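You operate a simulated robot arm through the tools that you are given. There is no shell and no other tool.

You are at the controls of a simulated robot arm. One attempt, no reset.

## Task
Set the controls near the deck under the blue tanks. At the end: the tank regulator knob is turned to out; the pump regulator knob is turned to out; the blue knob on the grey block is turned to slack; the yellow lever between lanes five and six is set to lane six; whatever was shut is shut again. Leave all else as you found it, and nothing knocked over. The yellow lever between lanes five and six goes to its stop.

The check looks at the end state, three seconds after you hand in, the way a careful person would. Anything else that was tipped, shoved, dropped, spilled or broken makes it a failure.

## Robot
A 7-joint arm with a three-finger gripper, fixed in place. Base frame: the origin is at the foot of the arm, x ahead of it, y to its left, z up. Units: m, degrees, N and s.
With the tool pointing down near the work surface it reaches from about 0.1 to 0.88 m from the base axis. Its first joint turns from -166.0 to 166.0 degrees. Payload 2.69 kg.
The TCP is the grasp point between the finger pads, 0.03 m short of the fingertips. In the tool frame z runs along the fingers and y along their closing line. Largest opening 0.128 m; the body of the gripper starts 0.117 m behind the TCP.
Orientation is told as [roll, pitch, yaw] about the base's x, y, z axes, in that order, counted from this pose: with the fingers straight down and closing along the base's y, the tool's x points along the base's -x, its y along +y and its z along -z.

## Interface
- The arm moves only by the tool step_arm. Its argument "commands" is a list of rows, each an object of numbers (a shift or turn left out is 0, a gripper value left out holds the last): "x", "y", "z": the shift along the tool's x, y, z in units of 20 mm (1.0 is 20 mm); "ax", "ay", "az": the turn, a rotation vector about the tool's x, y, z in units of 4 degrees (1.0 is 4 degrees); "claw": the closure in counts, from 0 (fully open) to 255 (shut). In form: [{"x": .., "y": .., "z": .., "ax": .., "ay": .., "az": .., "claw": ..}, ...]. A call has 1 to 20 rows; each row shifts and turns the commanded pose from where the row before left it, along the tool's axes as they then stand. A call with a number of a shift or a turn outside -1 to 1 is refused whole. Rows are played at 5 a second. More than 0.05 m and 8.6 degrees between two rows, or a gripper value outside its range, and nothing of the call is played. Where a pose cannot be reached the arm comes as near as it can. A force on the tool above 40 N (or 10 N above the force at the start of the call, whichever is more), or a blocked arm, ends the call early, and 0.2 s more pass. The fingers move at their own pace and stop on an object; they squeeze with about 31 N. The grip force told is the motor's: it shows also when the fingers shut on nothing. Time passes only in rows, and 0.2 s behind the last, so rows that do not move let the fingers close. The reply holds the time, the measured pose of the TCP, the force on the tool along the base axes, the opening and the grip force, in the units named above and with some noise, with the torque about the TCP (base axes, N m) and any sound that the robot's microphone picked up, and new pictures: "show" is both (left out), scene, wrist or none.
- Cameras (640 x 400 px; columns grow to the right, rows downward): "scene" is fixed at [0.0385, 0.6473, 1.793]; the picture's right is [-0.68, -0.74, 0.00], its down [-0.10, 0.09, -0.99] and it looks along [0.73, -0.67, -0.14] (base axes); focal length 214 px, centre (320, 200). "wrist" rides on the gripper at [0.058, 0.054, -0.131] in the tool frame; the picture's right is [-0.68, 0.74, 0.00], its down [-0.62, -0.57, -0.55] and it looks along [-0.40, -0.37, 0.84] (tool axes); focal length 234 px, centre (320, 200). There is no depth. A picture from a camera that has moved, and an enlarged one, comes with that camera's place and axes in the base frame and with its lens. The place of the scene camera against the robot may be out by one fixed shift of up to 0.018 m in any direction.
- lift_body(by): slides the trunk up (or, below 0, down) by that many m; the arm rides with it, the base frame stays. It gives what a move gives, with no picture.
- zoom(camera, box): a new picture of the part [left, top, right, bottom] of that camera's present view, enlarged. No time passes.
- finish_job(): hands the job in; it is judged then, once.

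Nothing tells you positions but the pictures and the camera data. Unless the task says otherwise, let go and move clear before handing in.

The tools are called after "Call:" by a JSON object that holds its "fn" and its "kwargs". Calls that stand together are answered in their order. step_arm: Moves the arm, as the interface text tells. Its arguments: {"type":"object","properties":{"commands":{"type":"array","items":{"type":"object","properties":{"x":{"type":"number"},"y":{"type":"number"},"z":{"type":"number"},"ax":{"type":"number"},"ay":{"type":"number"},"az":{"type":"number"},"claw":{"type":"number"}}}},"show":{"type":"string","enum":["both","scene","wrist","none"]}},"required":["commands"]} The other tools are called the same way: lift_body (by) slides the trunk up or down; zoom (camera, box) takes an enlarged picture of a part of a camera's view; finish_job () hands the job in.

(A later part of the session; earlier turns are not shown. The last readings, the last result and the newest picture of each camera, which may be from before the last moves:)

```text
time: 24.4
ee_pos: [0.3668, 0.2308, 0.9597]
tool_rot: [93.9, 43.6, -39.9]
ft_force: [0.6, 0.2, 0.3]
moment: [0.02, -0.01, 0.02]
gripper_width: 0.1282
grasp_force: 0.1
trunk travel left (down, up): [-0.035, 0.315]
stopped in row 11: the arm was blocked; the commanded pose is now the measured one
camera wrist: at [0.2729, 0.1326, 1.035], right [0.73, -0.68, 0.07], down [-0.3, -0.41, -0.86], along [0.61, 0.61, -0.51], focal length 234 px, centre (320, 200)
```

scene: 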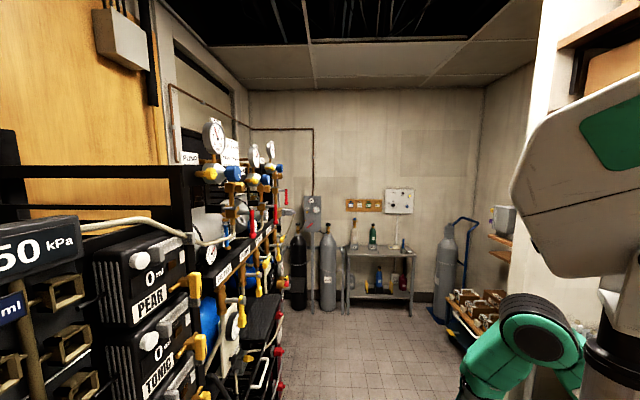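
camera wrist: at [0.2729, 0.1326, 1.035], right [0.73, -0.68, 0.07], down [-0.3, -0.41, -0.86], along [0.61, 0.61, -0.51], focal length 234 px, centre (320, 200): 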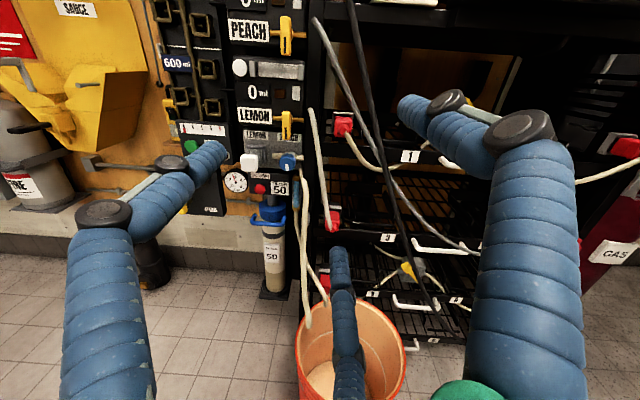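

The arm hit its limits close to the base (no contact force). I'll move toward the rack, where there is more freedom, and then go lower.

Call:
{"fn": "step_arm", "kwargs": {"commands": [{"z": 1}, {"z": 1}, {"z": 1}, {"z": 1}, {"z": 1}], "show": "wrist"}}

Call:
{"fn": "zoom", "kwargs": {"camera": "wrist", "box": [210, 70, 340, 171]}}

```text
time: 25.6
ee_pos: [0.4324, 0.3034, 0.9631]
tool_rot: [93.7, 43.8, -39.9]
ft_force: [-0.2, -0.3, 0.6]
moment: [0.02, 0.0, -0.01]
gripper_width: 0.1281
grasp_force: 0.1
trunk travel left (down, up): [-0.035, 0.315]
camera wrist: at [0.3383, 0.2065, 1.038], right [0.73, -0.68, 0.06], down [-0.31, -0.41, -0.86], along [0.61, 0.61, -0.51], focal length 234 px, centre (320, 200)
```

wrist: 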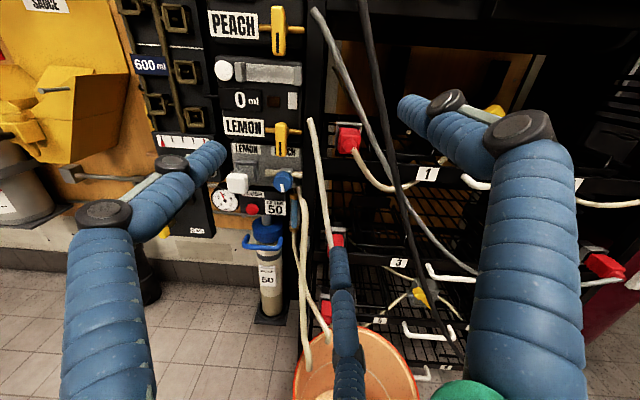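

```text
3.96 times, centred on (275, 120) of wrist
camera zoom: at [0.3383, 0.2065, 1.038], right [0.73, -0.68, 0.06], down [-0.31, -0.41, -0.86], along [0.61, 0.61, -0.51], focal length 927 px, centre (498, 515)
```

zoom: 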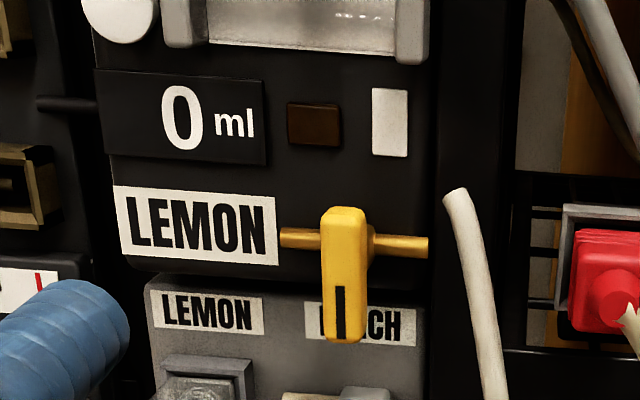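

Call:
{"fn": "zoom", "kwargs": {"camera": "wrist", "box": [210, 135, 320, 235]}}

Call:
{"fn": "zoom", "kwargs": {"camera": "wrist", "box": [255, 150, 315, 200]}}

```text
4.00 times, centred on (265, 185) of wrist
camera zoom: at [0.3383, 0.2065, 1.038], right [0.73, -0.68, 0.06], down [-0.31, -0.41, -0.86], along [0.61, 0.61, -0.51], focal length 937 px, centre (540, 260)
```

zoom: 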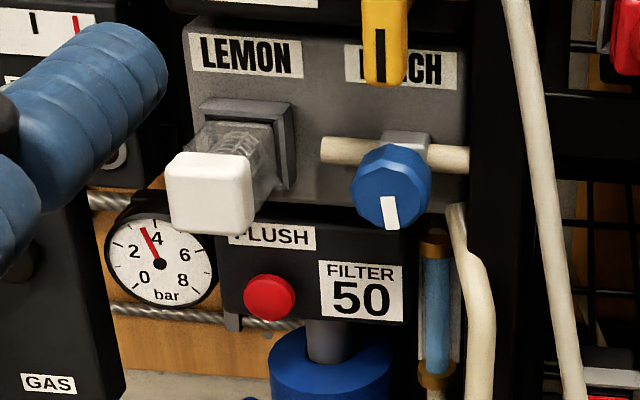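

```text
8.00 times, centred on (285, 175) of wrist
camera zoom: at [0.3383, 0.2065, 1.038], right [0.73, -0.68, 0.06], down [-0.31, -0.41, -0.86], along [0.61, 0.61, -0.51], focal length 1873 px, centre (600, 400)
```

zoom: 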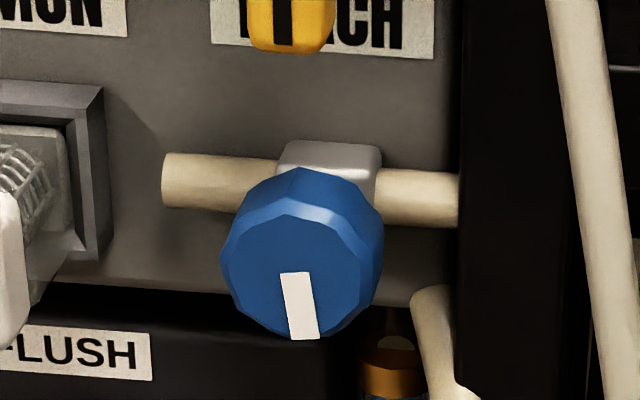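

No printed marks are on the knob, so I take "slack" (and the regulators' "out") as turned counter-clockwise, unscrewed. I'll level the tool along the rack normal (45°) and test how the fingers close in free space.

Call:
{"fn": "step_arm", "kwargs": {"commands": [{"ax": 0.055, "ay": -0.82, "az": 0.86, "claw": 255}, {"claw": 255}, {"claw": 255}, {"claw": 255}]}}

```text
time: 26.6
ee_pos: [0.4321, 0.3035, 0.9652]
tool_rot: [90.2, 47.3, -44.5]
ft_force: [0.2, -0.2, -0.6]
moment: [-0.01, -0.01, 0.01]
gripper_width: 0.0022
grasp_force: 30.6
trunk travel left (down, up): [-0.035, 0.315]
camera wrist: at [0.3409, 0.209, 1.0444], right [0.71, -0.7, 0.0], down [-0.38, -0.39, -0.84], along [0.59, 0.6, -0.55], focal length 234 px, centre (320, 200)
```

scene: 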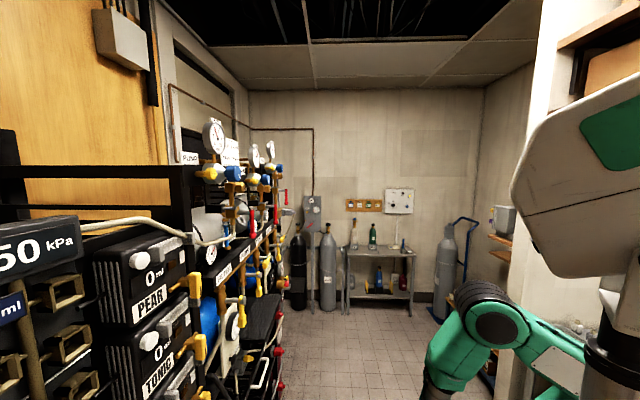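
wrist: 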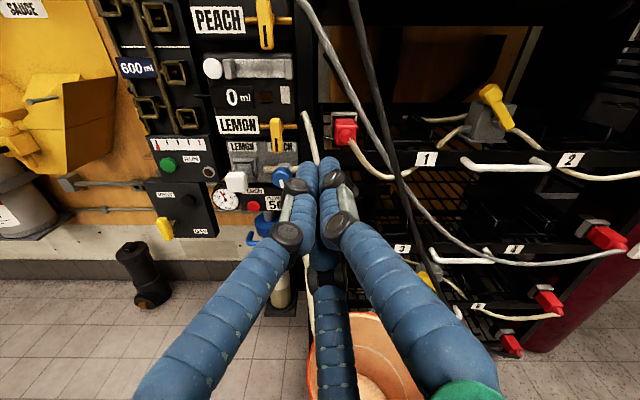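

All three fingers converge on the TCP, and the tool is now square to the rack. I'll half-open the hand and move to stand in front of the pinch knob.

Call:
{"fn": "step_arm", "kwargs": {"commands": [{"x": -0.328, "y": -0.942, "claw": 105}, {"x": -0.328, "y": -0.942}, {"x": -0.328, "y": -0.942}, {"x": -0.328, "y": -0.942}, {"x": -0.328, "y": -0.942}, {"x": -0.328, "y": -0.942}, {"x": -0.328, "y": -0.942}, {"x": -0.328, "y": -0.942}]}}

```text
time: 28.4
ee_pos: [0.4084, 0.3093, 0.8607]
tool_rot: [90.2, 47.4, -43.8]
ft_force: [0.6, 0.0, -0.6]
moment: [-0.01, -0.01, -0.02]
gripper_width: 0.0754
grasp_force: 0.1
out of reach, approached as far as the arm can: row 2, 3, 4, 5, 6, 7, 8
trunk travel left (down, up): [-0.035, 0.315]
camera wrist: at [0.318, 0.2136, 0.9411], right [0.72, -0.69, 0.0], down [-0.38, -0.39, -0.84], along [0.58, 0.6, -0.55], focal length 234 px, centre (320, 200)
```

scene: 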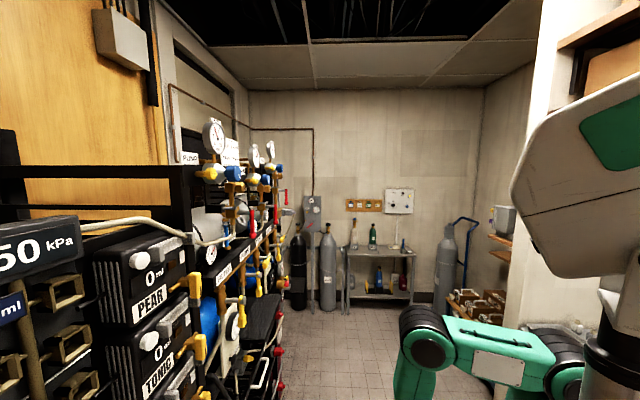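
wrist: 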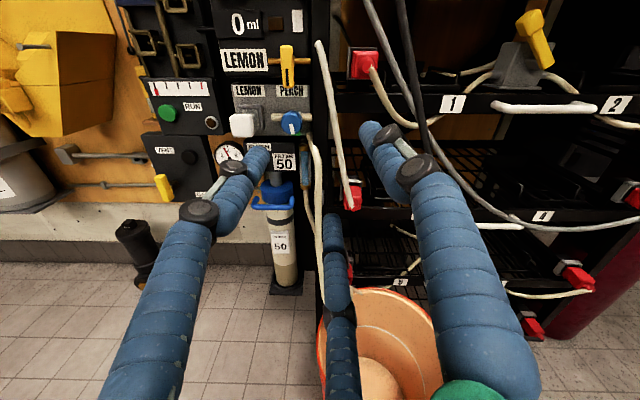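

Call:
{"fn": "zoom", "kwargs": {"camera": "wrist", "box": [220, 75, 320, 175]}}

Call:
{"fn": "zoom", "kwargs": {"camera": "wrist", "box": [440, 0, 600, 120]}}

```text
4.00 times, centred on (270, 125) of wrist
camera zoom: at [0.318, 0.2136, 0.9411], right [0.72, -0.69, 0.0], down [-0.38, -0.39, -0.84], along [0.58, 0.6, -0.55], focal length 937 px, centre (520, 500)
```

zoom: 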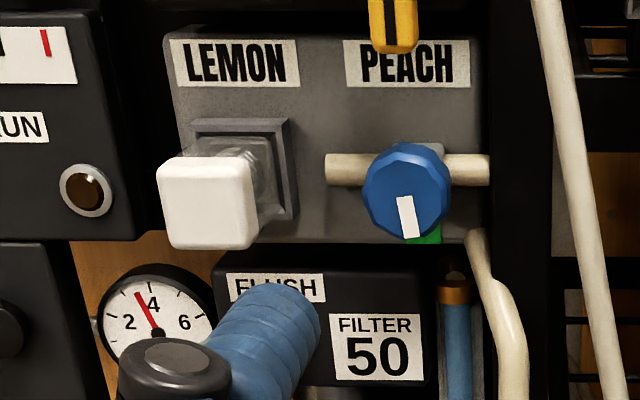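

```text
3.33 times, centred on (520, 60) of wrist
camera zoom: at [0.318, 0.2136, 0.9411], right [0.72, -0.69, 0.0], down [-0.38, -0.39, -0.84], along [0.58, 0.6, -0.55], focal length 781 px, centre (-347, 667)
```

zoom: 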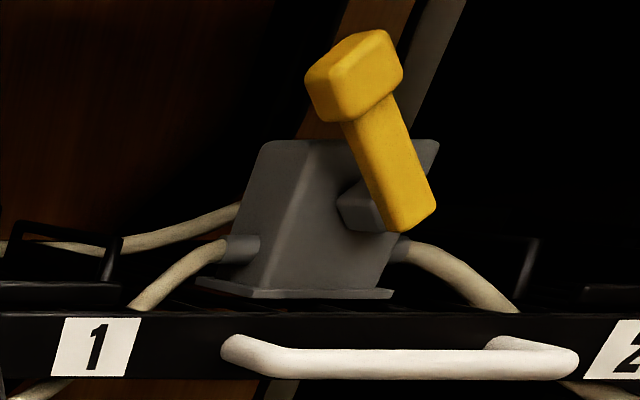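

The block is labelled LEMON/PEACH and the blue knob has a green mark beneath it. I'll lower the trunk the last bit and move forward for a closer look at the marks.

Call:
{"fn": "lift_body", "kwargs": {"by": -0.035}}

Call:
{"fn": "step_arm", "kwargs": {"commands": [{"z": 1}, {"z": 1}, {"z": 1}, {"z": 1}, {"z": 1}]}}

Call:
{"fn": "zoom", "kwargs": {"camera": "wrist", "box": [210, 50, 330, 150]}}

```text
time: 29.2
ee_pos: [0.4086, 0.309, 0.8247]
tool_rot: [90.3, 47.4, -43.7]
ft_force: [-0.5, 0.0, 0.4]
moment: [-0.02, 0.02, 0.0]
gripper_width: 0.0753
grasp_force: 0.0
trunk travel left (down, up): [0.0, 0.35]
```

```text
time: 30.4
ee_pos: [0.4375, 0.3361, 0.8082]
tool_rot: [90.0, 47.3, -43.6]
ft_force: [-0.3, 0.1, 0.6]
moment: [0.0, -0.02, 0.01]
gripper_width: 0.0754
grasp_force: 0.1
out of reach, approached as far as the arm can: row 2, 3, 4, 5
trunk travel left (down, up): [0.0, 0.35]
camera wrist: at [0.3473, 0.2395, 0.8897], right [0.72, -0.69, 0.0], down [-0.38, -0.4, -0.84], along [0.58, 0.61, -0.55], focal length 234 px, centre (320, 200)
```

scene: 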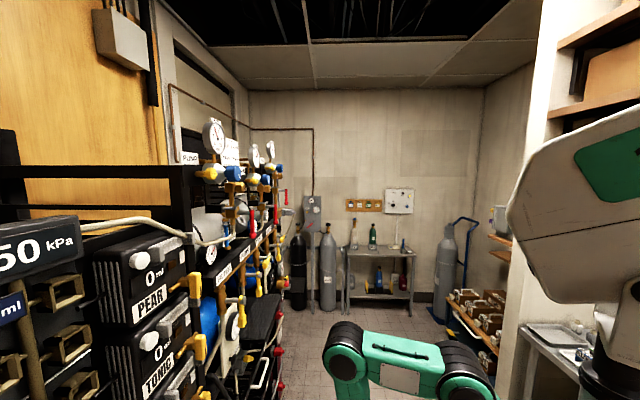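
wrist: 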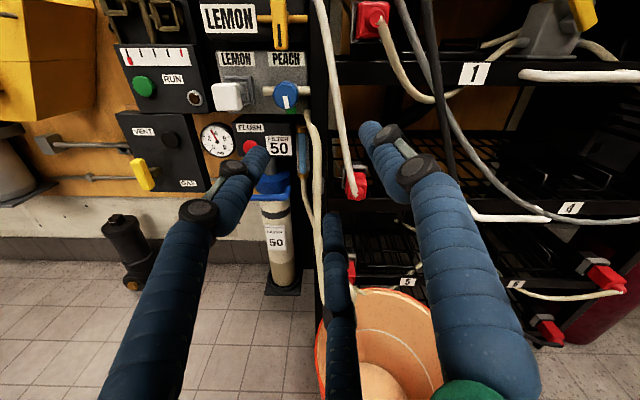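

```text
4.00 times, centred on (270, 100) of wrist
camera zoom: at [0.3473, 0.2395, 0.8897], right [0.72, -0.69, 0.0], down [-0.38, -0.4, -0.84], along [0.58, 0.61, -0.55], focal length 937 px, centre (520, 600)
```

zoom: 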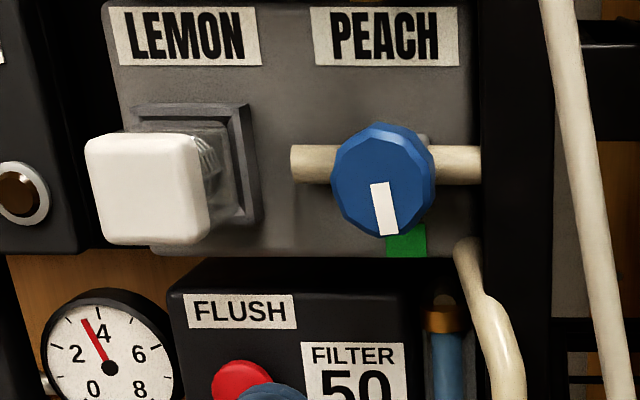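

A green mark is under the knob. The arm is limited when level this low (elbow/wrist limits), so I'll pitch the tool downward, which should be a more natural pose here.

Call:
{"fn": "step_arm", "kwargs": {"commands": [{"z": -1}, {"z": -1, "ax": 0.678, "ay": -0.735}, {"ax": 0.678, "ay": -0.735}, {"ax": 0.678, "ay": -0.735}, {"ax": 0.678, "ay": -0.735}, {"ax": 0.678, "ay": -0.735}, {"ax": 0.678, "ay": -0.735}, {"ax": 0.678, "ay": -0.735}]}}

Call:
{"fn": "zoom", "kwargs": {"camera": "wrist", "box": [200, 0, 330, 100]}}

```text
time: 32.4
ee_pos: [0.3951, 0.2971, 0.7754]
tool_rot: [48.4, 41.2, -72.5]
ft_force: [1.7, 1.0, -0.1]
moment: [0.01, 0.03, 0.07]
gripper_width: 0.0753
grasp_force: 0.0
out of reach, approached as far as the arm can: row 5, 7
trunk travel left (down, up): [0.0, 0.35]
stopped in row 8: the arm was blocked; the commanded pose is now the measured one
camera wrist: at [0.3487, 0.2399, 0.9115], right [0.73, -0.68, -0.03], down [-0.62, -0.64, -0.45], along [0.29, 0.35, -0.89], focal length 234 px, centre (320, 200)
```

scene: 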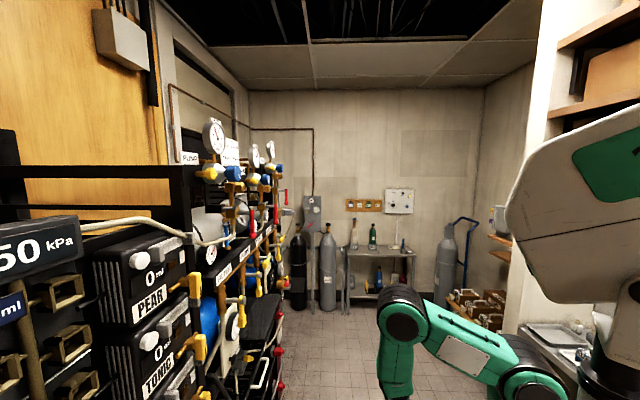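
wrist: 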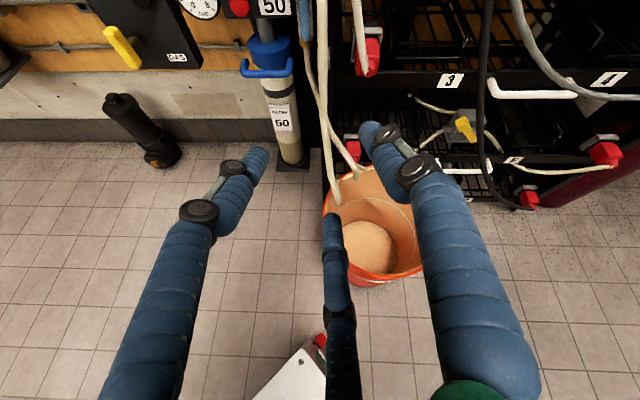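

```text
4.00 times, centred on (265, 50) of wrist
camera zoom: at [0.3487, 0.2399, 0.9115], right [0.73, -0.68, -0.03], down [-0.62, -0.64, -0.45], along [0.29, 0.35, -0.89], focal length 937 px, centre (540, 800)
```

zoom: 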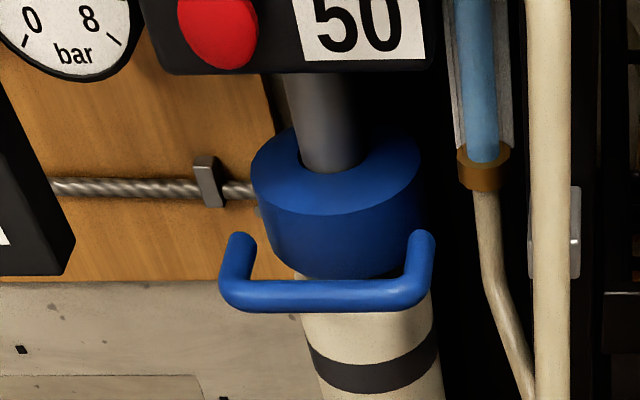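

The arm was blocked again with no force on the tool, so this is a joint limit. I'll move along the rack and turn the tool toward the lane 5/6 lever, to see how far the arm reaches down there.

Call:
{"fn": "step_arm", "kwargs": {"commands": [{"x": -0.678, "y": 0.735, "ax": -0.636, "ay": -0.587, "az": 0.5}, {"x": -0.678, "y": 0.735, "ax": -0.636, "ay": -0.587, "az": 0.5}, {"x": -0.678, "y": 0.735, "ax": -0.636, "ay": -0.587, "az": 0.5}, {"x": -0.678, "y": 0.735, "ax": -0.636, "ay": -0.587, "az": 0.5}, {"x": -0.678, "y": 0.735, "ax": -0.636, "ay": -0.587, "az": 0.5}, {"x": -0.678, "y": 0.735}, {"x": -0.678, "y": 0.735}, {"x": -0.678, "y": 0.735}, {"x": -0.678, "y": 0.735}]}}

```text
time: 34.4
ee_pos: [0.5069, 0.1099, 0.7809]
tool_rot: [47.9, 40.7, -92.9]
ft_force: [-0.3, 0.6, -0.4]
moment: [0.0, 0.02, -0.03]
gripper_width: 0.0755
grasp_force: 0.2
out of reach, approached as far as the arm can: row 3, 4, 5
trunk travel left (down, up): [0.0, 0.35]
camera wrist: at [0.4444, 0.0719, 0.9172], right [0.45, -0.89, -0.03], down [-0.81, -0.39, -0.44], along [0.38, 0.22, -0.9], focal length 234 px, centre (320, 200)
```

scene: 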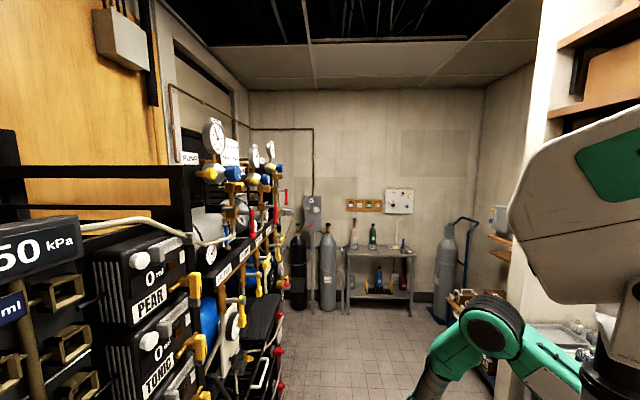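
wrist: 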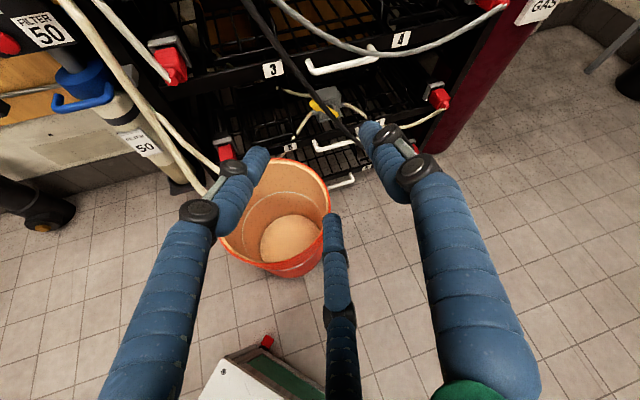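

The tool now points straight at the lane 5/6 lever. I'll advance along the tool axis to test reach, staying well above the bucket.

Call:
{"fn": "step_arm", "kwargs": {"commands": [{"z": 1}, {"z": 1}, {"z": 1}, {"z": 1}, {"z": 1}, {"z": 1}, {"z": 1}, {"z": 1}, {"z": 1}]}}

```text
time: 36.4
ee_pos: [0.646, 0.1816, 0.6905]
tool_rot: [47.9, 40.8, -92.7]
ft_force: [-0.4, 0.4, 0.5]
moment: [0.0, 0.04, -0.01]
gripper_width: 0.0752
grasp_force: 0.1
trunk travel left (down, up): [0.0, 0.35]
camera wrist: at [0.5835, 0.1455, 0.8264], right [0.45, -0.89, -0.03], down [-0.81, -0.39, -0.44], along [0.38, 0.22, -0.9], focal length 234 px, centre (320, 200)
```

scene: 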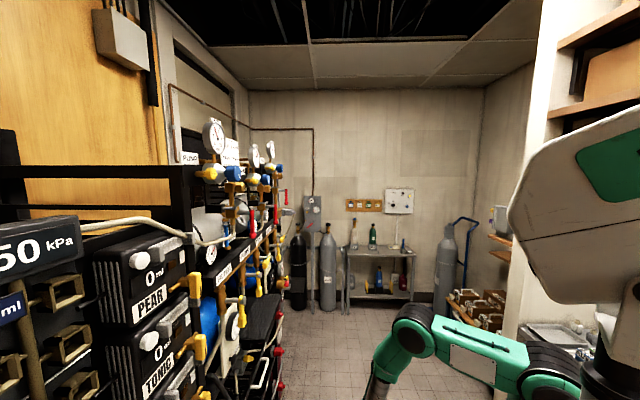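
wrist: 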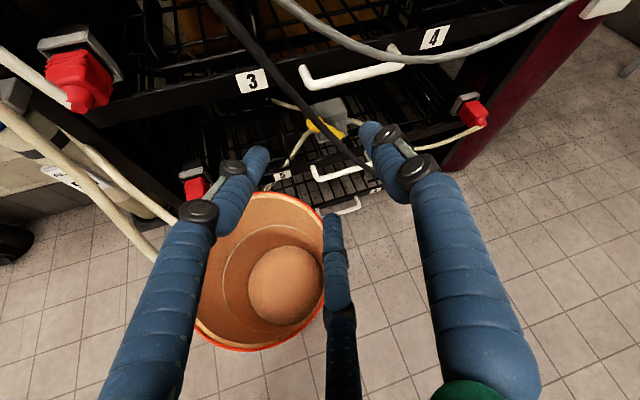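

Call:
{"fn": "zoom", "kwargs": {"camera": "wrist", "box": [230, 40, 460, 200]}}

Call:
{"fn": "zoom", "kwargs": {"camera": "wrist", "box": [270, 80, 390, 180]}}

```text
2.50 times, centred on (345, 120) of wrist
camera zoom: at [0.5835, 0.1455, 0.8264], right [0.45, -0.89, -0.03], down [-0.81, -0.39, -0.44], along [0.38, 0.22, -0.9], focal length 585 px, centre (258, 400)
```

zoom: 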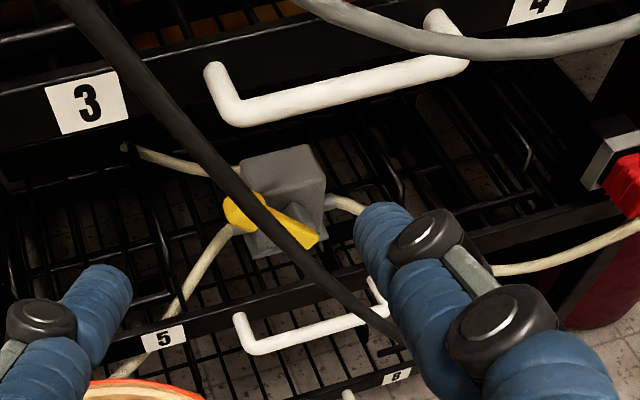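

```text
4.00 times, centred on (330, 130) of wrist
camera zoom: at [0.5835, 0.1455, 0.8264], right [0.45, -0.89, -0.03], down [-0.81, -0.39, -0.44], along [0.38, 0.22, -0.9], focal length 937 px, centre (280, 480)
```

zoom: 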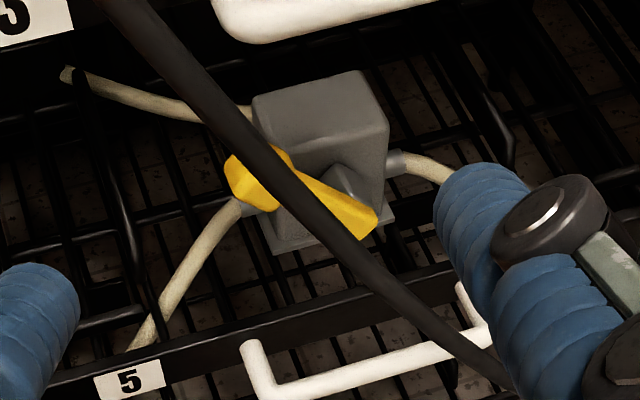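

The black hose hangs about 8 cm in front of the lever, crossing it diagonally, so I must come in from the left and below it. I'll close the fingers, shift left and test how far the arm can reach toward the handle.

Call:
{"fn": "step_arm", "kwargs": {"commands": [{"claw": 255, "x": 0.5, "y": -0.54}, {"x": 0.5, "y": -0.54}, {"x": 0.5, "y": -0.54}, {"x": 0.5, "y": -0.54}, {"z": 1}, {"z": 1}, {"z": 1}, {"z": 1}, {"z": 1}]}}

```text
time: 38.4
ee_pos: [0.7066, 0.2504, 0.6445]
tool_rot: [47.6, 41.1, -92.6]
ft_force: [-0.5, -0.6, 1.0]
moment: [0.0, 0.02, -0.03]
gripper_width: 0.0023
grasp_force: 30.9
out of reach, approached as far as the arm can: row 4, 5, 7, 9
trunk travel left (down, up): [0.0, 0.35]
camera wrist: at [0.6442, 0.2126, 0.7814], right [0.46, -0.89, -0.03], down [-0.8, -0.4, -0.44], along [0.38, 0.23, -0.9], focal length 234 px, centre (320, 200)
```

scene: 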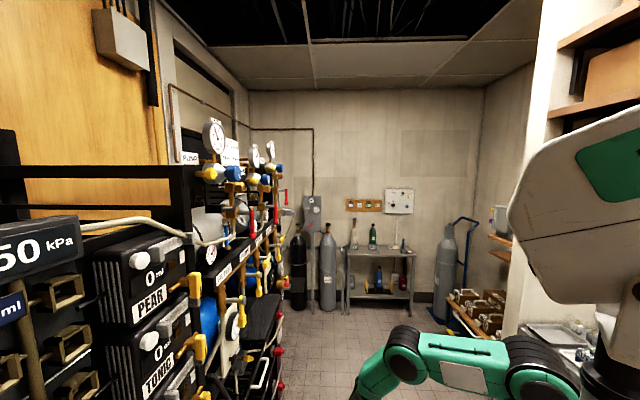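
wrist: 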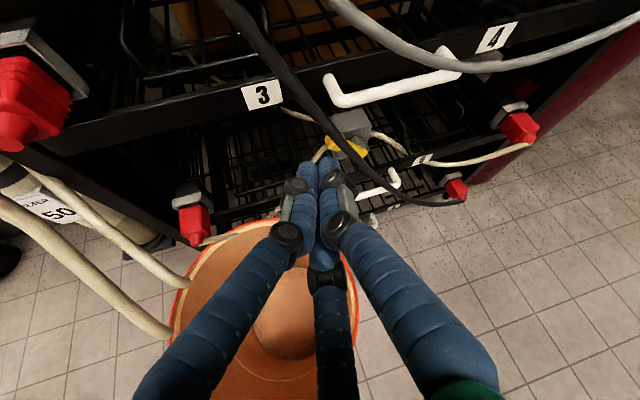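

The arm still follows in this direction. I'll continue forward in small steps, watching the hose to the right of the fingers.

Call:
{"fn": "step_arm", "kwargs": {"commands": [{"z": 1}, {"z": 1}, {"z": 1}]}}

```text
time: 39.2
ee_pos: [0.7377, 0.266, 0.6245]
tool_rot: [47.6, 41.0, -92.5]
ft_force: [0.1, 0.9, -0.4]
moment: [0.02, 0.0, -0.03]
gripper_width: 0.0022
grasp_force: 31.3
out of reach, approached as far as the arm can: row 3
trunk travel left (down, up): [0.0, 0.35]
camera wrist: at [0.6758, 0.2269, 0.7607], right [0.46, -0.89, -0.03], down [-0.8, -0.4, -0.44], along [0.38, 0.23, -0.9], focal length 234 px, centre (320, 200)
```

scene: 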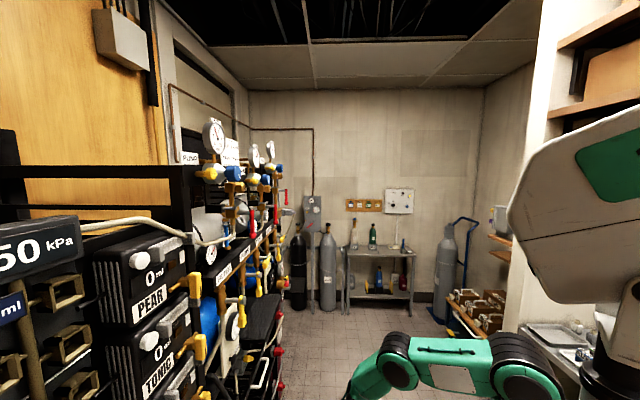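
wrist: 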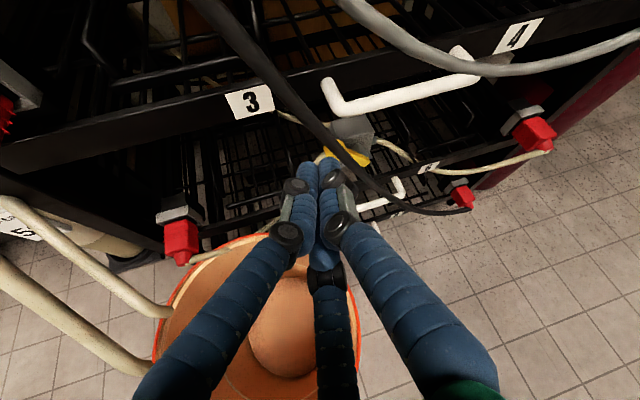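

Call:
{"fn": "step_arm", "kwargs": {"commands": [{"x": 0.28, "y": -0.96}, {"x": 0.28, "y": -0.96}, {"z": 1}, {"z": 1}]}}

```text
time: 40.2
ee_pos: [0.7323, 0.2625, 0.6145]
tool_rot: [47.5, 41.0, -92.4]
ft_force: [-0.1, 0.4, 0.9]
moment: [-0.03, 0.01, -0.01]
gripper_width: 0.0022
grasp_force: 30.5
out of reach, approached as far as the arm can: row 1, 2, 3, 4
trunk travel left (down, up): [0.0, 0.35]
camera wrist: at [0.6703, 0.2234, 0.7515], right [0.46, -0.89, -0.03], down [-0.8, -0.4, -0.44], along [0.38, 0.23, -0.9], focal length 234 px, centre (320, 200)
```

scene: 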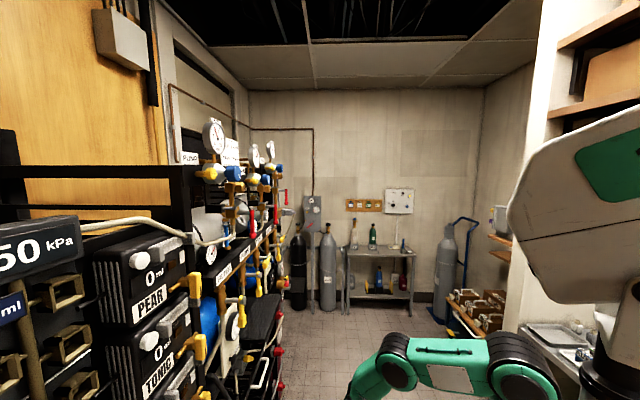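
wrist: 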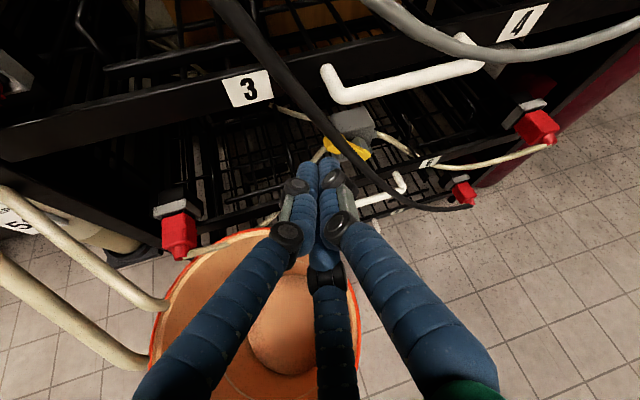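

Moving left is limited in this pose. I'll test whether a different roll of the hand frees the arm.

Call:
{"fn": "step_arm", "kwargs": {"commands": [{"az": -1}, {"az": -1}, {"az": -1}, {"az": -1}, {"az": -1}, {"az": -1}], "show": "none"}}

```text
time: 41.6
ee_pos: [0.7326, 0.2618, 0.6146]
tool_rot: [56.6, 21.8, -75.1]
ft_force: [-0.2, -1.2, -0.4]
moment: [0.01, 0.0, 0.01]
gripper_width: 0.0022
grasp_force: 31.1
trunk travel left (down, up): [0.0, 0.35]
```

Call:
{"fn": "step_arm", "kwargs": {"commands": [{"x": 0.918, "y": -0.395}, {"x": 0.918, "y": -0.395}], "show": "none"}}

```text
time: 42.2
ee_pos: [0.7288, 0.2713, 0.6193]
tool_rot: [56.6, 22.3, -74.8]
ft_force: [0.0, -0.1, -0.2]
moment: [-0.01, 0.0, 0.04]
gripper_width: 0.0022
grasp_force: 31.1
out of reach, approached as far as the arm can: row 1, 2
trunk travel left (down, up): [0.0, 0.35]
```

Call:
{"fn": "step_arm", "kwargs": {"commands": [{"x": -0.918, "y": 0.395}, {"z": -1}, {"z": -1}, {"z": -1}], "show": "both"}}

Call:
{"fn": "zoom", "kwargs": {"camera": "scene", "box": [320, 300, 600, 400]}}

Call:
{"fn": "zoom", "kwargs": {"camera": "wrist", "box": [200, 0, 560, 240]}}

```text
time: 43.2
ee_pos: [0.6949, 0.2314, 0.6511]
tool_rot: [56.9, 21.6, -75.8]
ft_force: [-0.1, -0.1, 0.4]
moment: [0.0, -0.03, 0.0]
gripper_width: 0.0021
grasp_force: 31.0
trunk travel left (down, up): [0.0, 0.35]
camera wrist: at [0.6137, 0.2222, 0.7824], right [0.6, -0.73, 0.32], down [-0.62, -0.68, -0.39], along [0.51, 0.03, -0.86], focal length 234 px, centre (320, 200)
```

scene: 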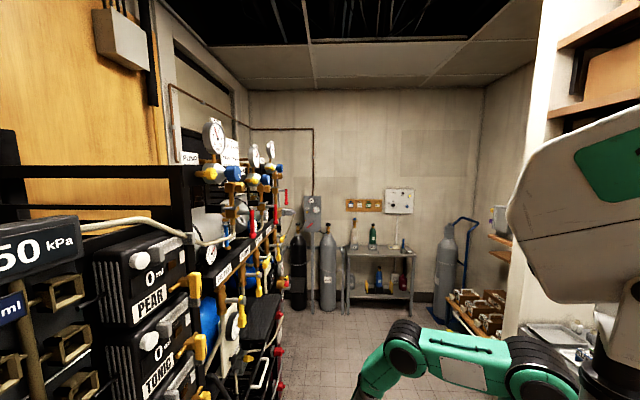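
wrist: 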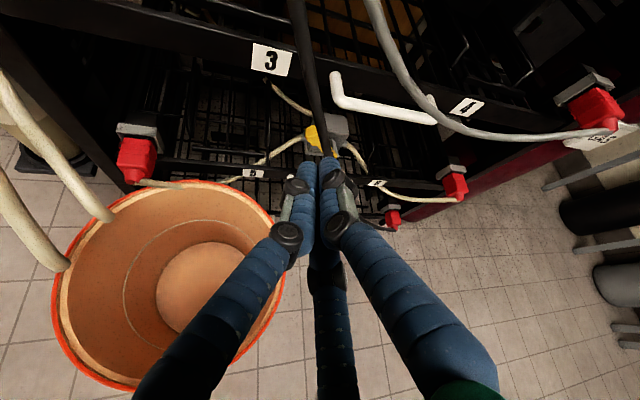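

```text
2.29 times, centred on (460, 350) of scene
camera zoom: at [0.0385, 0.6473, 1.793], right [-0.68, -0.74, 0.0], down [-0.1, 0.09, -0.99], along [0.73, -0.67, -0.14], focal length 490 px, centre (0, -143)
```

zoom: 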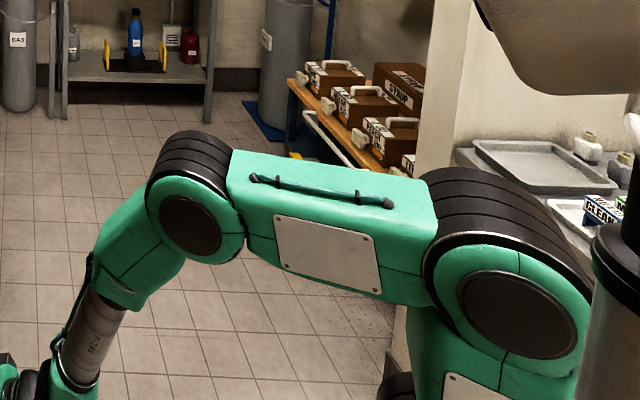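

```text
1.67 times, centred on (380, 120) of wrist
camera zoom: at [0.6137, 0.2222, 0.7824], right [0.6, -0.73, 0.32], down [-0.62, -0.68, -0.39], along [0.51, 0.03, -0.86], focal length 390 px, centre (220, 333)
```

zoom: 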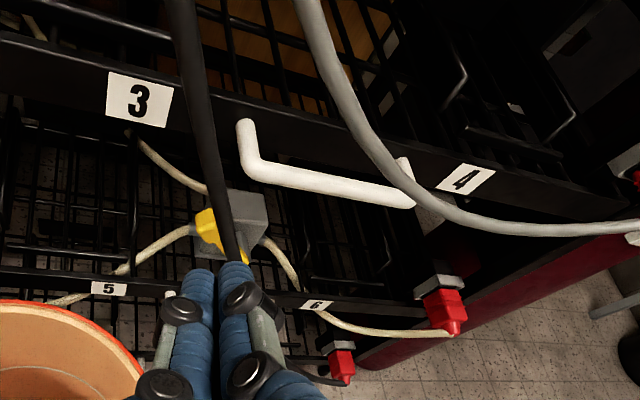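

The elbow is still well bent, so more reach should be available. I'll align the tool with the line from the shoulder to the lever and test how far it extends, staying left of the hose.

Call:
{"fn": "step_arm", "kwargs": {"commands": [{"ax": 0.159, "ay": -0.364, "az": 0.821}, {"ax": 0.159, "ay": -0.364, "az": 0.821}, {"ax": 0.159, "ay": -0.364, "az": 0.821}, {"ax": 0.159, "ay": -0.364, "az": 0.821}, {"ax": 0.159, "ay": -0.364, "az": 0.821}, {"ax": 0.159, "ay": -0.364, "az": 0.821}, {"ax": 0.159, "ay": -0.364, "az": 0.821}, {"ax": 0.159, "ay": -0.364, "az": 0.821}]}}

```text
time: 45.0
ee_pos: [0.7172, 0.1807, 0.6608]
tool_rot: [37.2, 33.5, -105.3]
ft_force: [0.0, 0.2, -0.2]
moment: [0.0, 0.01, 0.02]
gripper_width: 0.002
grasp_force: 31.0
out of reach, approached as far as the arm can: row 2, 3, 4, 5, 6, 7, 8
trunk travel left (down, up): [0.0, 0.35]
camera wrist: at [0.6749, 0.1631, 0.8081], right [0.35, -0.94, 0.0], down [-0.9, -0.34, -0.26], along [0.24, 0.09, -0.97], focal length 234 px, centre (320, 200)
```

scene: 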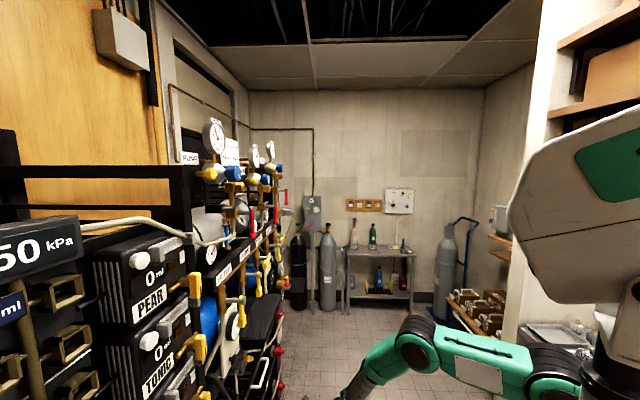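
wrist: 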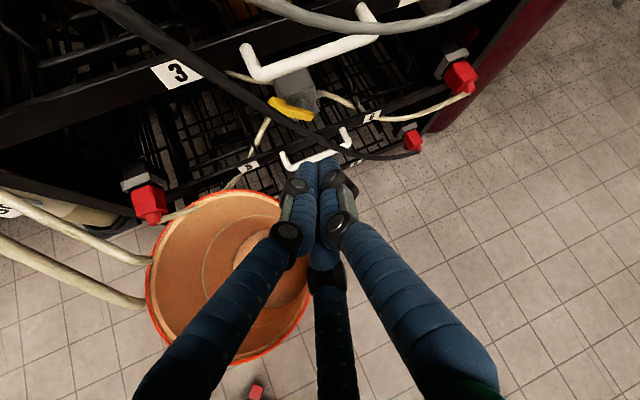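

The roll that keeps the camera upright seems to push the last joint to its limit. I'll back off a little from the hose, roll the other way, and test again.

Call:
{"fn": "step_arm", "kwargs": {"commands": [{"z": -1}, {"z": -1}, {"az": -1}, {"az": -1}, {"az": -1}, {"az": -1}, {"az": -1}, {"az": -1}, {"az": -1}, {"az": -1}, {"az": -1}, {"az": -1}, {"az": -1}, {"az": -1}, {"az": -1}, {"az": -1}, {"az": -1}]}}

```text
time: 48.6
ee_pos: [0.6893, 0.169, 0.6882]
tool_rot: [47.8, -9.4, -61.1]
ft_force: [0.1, -0.4, 0.2]
moment: [-0.01, 0.03, 0.04]
gripper_width: 0.002
grasp_force: 30.8
trunk travel left (down, up): [0.0, 0.35]
camera wrist: at [0.5979, 0.2081, 0.8055], right [0.71, -0.27, 0.65], down [-0.39, -0.92, 0.05], along [0.58, -0.29, -0.76], focal length 234 px, centre (320, 200)
```

scene: 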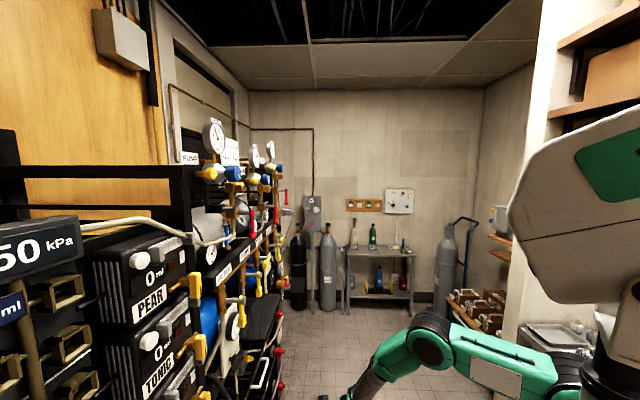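
wrist: 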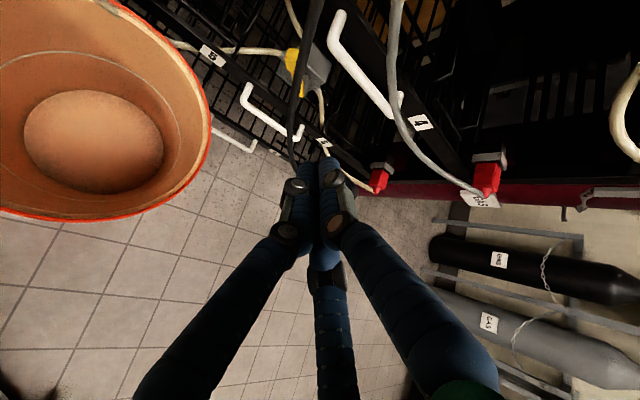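

Call:
{"fn": "step_arm", "kwargs": {"commands": [{"x": 0.9755, "y": 0.22}, {"x": 0.9755, "y": 0.22}, {"x": 0.9755, "y": 0.22}, {"x": 0.9755, "y": 0.22}], "show": "none"}}

```text
time: 49.6
ee_pos: [0.685, 0.1927, 0.7016]
tool_rot: [47.6, -8.6, -60.2]
ft_force: [0.0, 1.1, -0.3]
moment: [-0.01, -0.04, 0.01]
gripper_width: 0.002
grasp_force: 31.6
out of reach, approached as far as the arm can: row 1, 2, 3, 4
trunk travel left (down, up): [0.0, 0.35]
```

Call:
{"fn": "step_arm", "kwargs": {"commands": [{"ax": 0.9755, "ay": 0.22}, {"ax": 0.9755, "ay": 0.22}, {"ax": 0.9755, "ay": 0.22}, {"ax": 0.9755, "ay": 0.22}, {"ax": 0.9755, "ay": 0.22}, {"x": 0.9755, "y": 0.22}, {"x": 0.9755, "y": 0.22}, {"x": 0.9755, "y": 0.22}, {"x": 0.9755, "y": 0.22}], "show": "both"}}

```text
time: 51.6
ee_pos: [0.659, 0.2699, 0.7034]
tool_rot: [27.9, -6.2, -58.6]
ft_force: [0.4, 0.4, -0.7]
moment: [0.02, 0.02, 0.02]
gripper_width: 0.002
grasp_force: 31.2
trunk travel left (down, up): [0.0, 0.35]
camera wrist: at [0.6091, 0.3245, 0.8383], right [0.89, -0.2, 0.42], down [-0.34, -0.9, 0.29], along [0.31, -0.39, -0.86], focal length 234 px, centre (320, 200)
```

scene: 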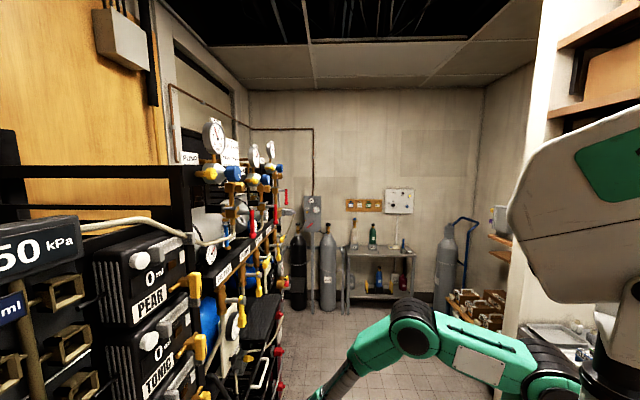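
wrist: 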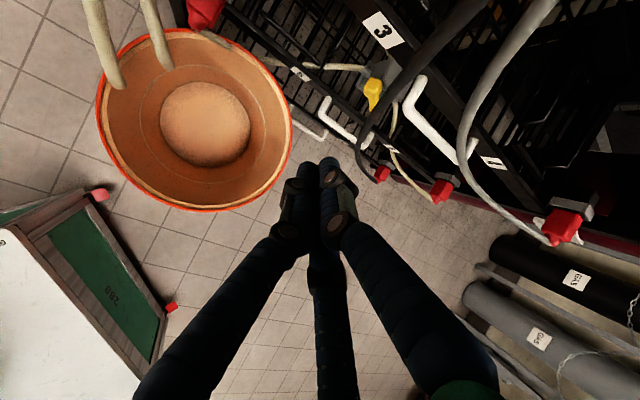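

Confirmed: the wrist can bend only about 35° upward relative to the forearm, so low down the tool must be steep. With the steeper pitch, I'll test how far forward and down the arm gets, left of the hose.

Call:
{"fn": "step_arm", "kwargs": {"commands": [{"z": 1}, {"z": 1}, {"z": 1}, {"z": 1}, {"z": 1}, {"z": 1}], "show": "wrist"}}

```text
time: 53.0
ee_pos: [0.7133, 0.2896, 0.5961]
tool_rot: [28.1, -6.1, -58.6]
ft_force: [-0.5, 0.0, 0.3]
moment: [0.0, 0.01, -0.01]
gripper_width: 0.0023
grasp_force: 31.5
trunk travel left (down, up): [0.0, 0.35]
camera wrist: at [0.6638, 0.3434, 0.7317], right [0.89, -0.2, 0.42], down [-0.34, -0.9, 0.28], along [0.32, -0.39, -0.86], focal length 234 px, centre (320, 200)
```

wrist: 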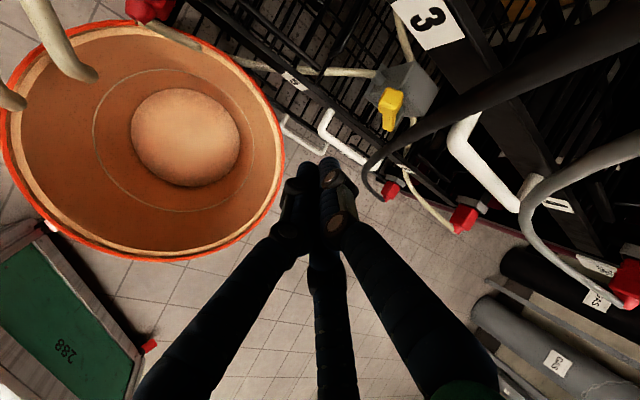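

Reach is still fine at 1.04 m from the shoulder, and from this side the lever handle is visible clear of the hose. I'll continue to find the reach limit.

Call:
{"fn": "step_arm", "kwargs": {"commands": [{"z": 1}, {"z": 1}, {"z": 1}], "show": "wrist"}}

Call:
{"fn": "zoom", "kwargs": {"camera": "wrist", "box": [300, 0, 560, 200]}}

```text
time: 53.8
ee_pos: [0.7388, 0.2987, 0.5435]
tool_rot: [27.9, -6.2, -58.7]
ft_force: [0.3, -0.1, 0.9]
moment: [0.02, 0.05, 0.02]
gripper_width: 0.0019
grasp_force: 30.8
trunk travel left (down, up): [0.0, 0.35]
camera wrist: at [0.6895, 0.353, 0.6791], right [0.89, -0.2, 0.42], down [-0.34, -0.9, 0.28], along [0.31, -0.39, -0.86], focal length 234 px, centre (320, 200)
```

wrist: 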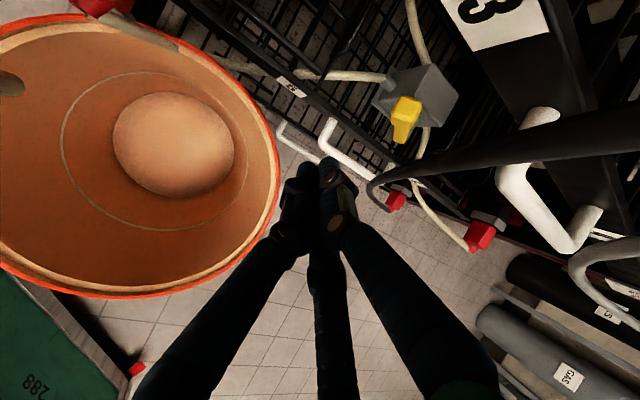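

```text
2.00 times, centred on (430, 100) of wrist
camera zoom: at [0.6895, 0.353, 0.6791], right [0.89, -0.2, 0.42], down [-0.34, -0.9, 0.28], along [0.31, -0.39, -0.86], focal length 468 px, centre (100, 400)
```

zoom: 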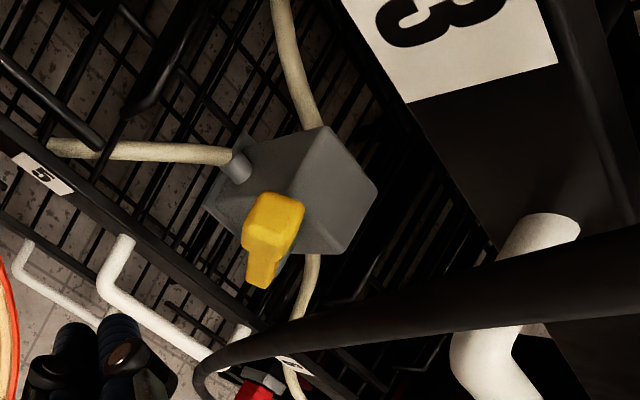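

Call:
{"fn": "step_arm", "kwargs": {"commands": [{"z": 1}, {"z": 1}], "show": "both"}}

Call:
{"fn": "zoom", "kwargs": {"camera": "scene", "box": [220, 230, 600, 400]}}

```text
time: 54.4
ee_pos: [0.7562, 0.3044, 0.508]
tool_rot: [27.9, -6.2, -58.8]
ft_force: [-0.2, -0.4, 0.7]
moment: [0.02, 0.0, -0.02]
gripper_width: 0.0018
grasp_force: 30.9
trunk travel left (down, up): [0.0, 0.35]
camera wrist: at [0.7071, 0.3599, 0.6431], right [0.89, -0.2, 0.42], down [-0.34, -0.9, 0.29], along [0.31, -0.39, -0.86], focal length 234 px, centre (320, 200)
```

scene: 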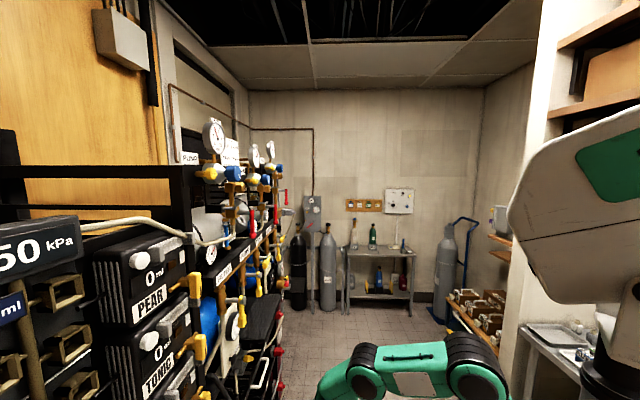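
wrist: 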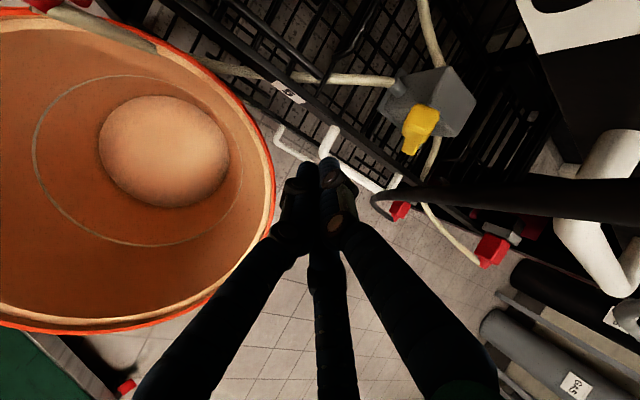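

```text
1.68 times, centred on (410, 315) of scene
camera zoom: at [0.0385, 0.6473, 1.793], right [-0.68, -0.74, 0.0], down [-0.1, 0.09, -0.99], along [0.73, -0.67, -0.14], focal length 361 px, centre (168, 6)
```

zoom: 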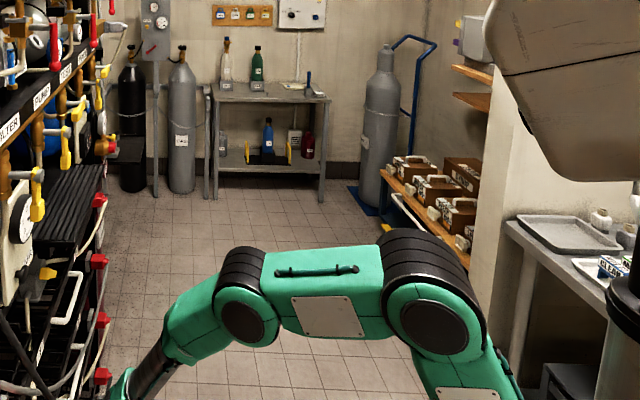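

The reach is better than I feared (1.14 m and still free). The black hose hangs about 6 cm in front of the lever. I'll creep sideways toward it very gently to learn whether it is solid.

Call:
{"fn": "step_arm", "kwargs": {"commands": [{"x": -0.29, "y": 0.048, "z": 0.06}, {"x": -0.29, "y": 0.048, "z": 0.06}, {"x": -0.29, "y": 0.048, "z": 0.06}, {"x": -0.29, "y": 0.048, "z": 0.06}, {"x": -0.29, "y": 0.048, "z": 0.06}, {"x": -0.29, "y": 0.048, "z": 0.06}, {"x": -0.29, "y": 0.048, "z": 0.06}, {"x": -0.29, "y": 0.048, "z": 0.06}], "show": "wrist"}}

```text
time: 56.2
ee_pos: [0.7921, 0.2713, 0.5087]
tool_rot: [27.9, -6.2, -58.7]
ft_force: [0.3, 1.3, -0.2]
moment: [0.02, -0.03, 0.02]
gripper_width: 0.0022
grasp_force: 31.1
trunk travel left (down, up): [0.0, 0.35]
camera wrist: at [0.7422, 0.3256, 0.6442], right [0.89, -0.21, 0.42], down [-0.34, -0.9, 0.29], along [0.31, -0.39, -0.86], focal length 234 px, centre (320, 200)
```

wrist: 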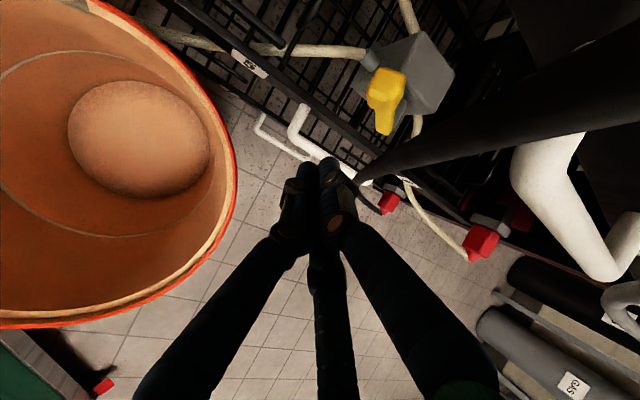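

Call:
{"fn": "step_arm", "kwargs": {"commands": [{"x": -0.19, "y": 0.032, "z": 0.04}, {"x": -0.19, "y": 0.032, "z": 0.04}, {"x": -0.19, "y": 0.032, "z": 0.04}, {"x": -0.19, "y": 0.032, "z": 0.04}, {"x": -0.19, "y": 0.032, "z": 0.04}], "show": "wrist"}}

```text
time: 57.4
ee_pos: [0.8061, 0.2572, 0.5096]
tool_rot: [27.9, -6.3, -58.7]
ft_force: [1.3, 0.3, 0.4]
moment: [0.0, 0.01, -0.03]
gripper_width: 0.002
grasp_force: 31.1
trunk travel left (down, up): [0.0, 0.35]
camera wrist: at [0.7555, 0.3113, 0.644], right [0.89, -0.2, 0.42], down [-0.34, -0.9, 0.29], along [0.31, -0.39, -0.86], focal length 234 px, centre (320, 200)
```

wrist: 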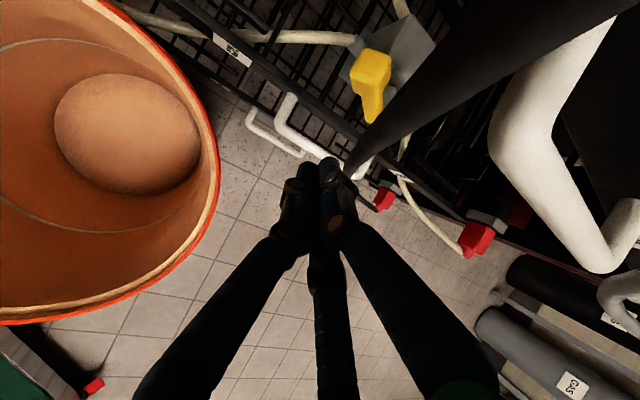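

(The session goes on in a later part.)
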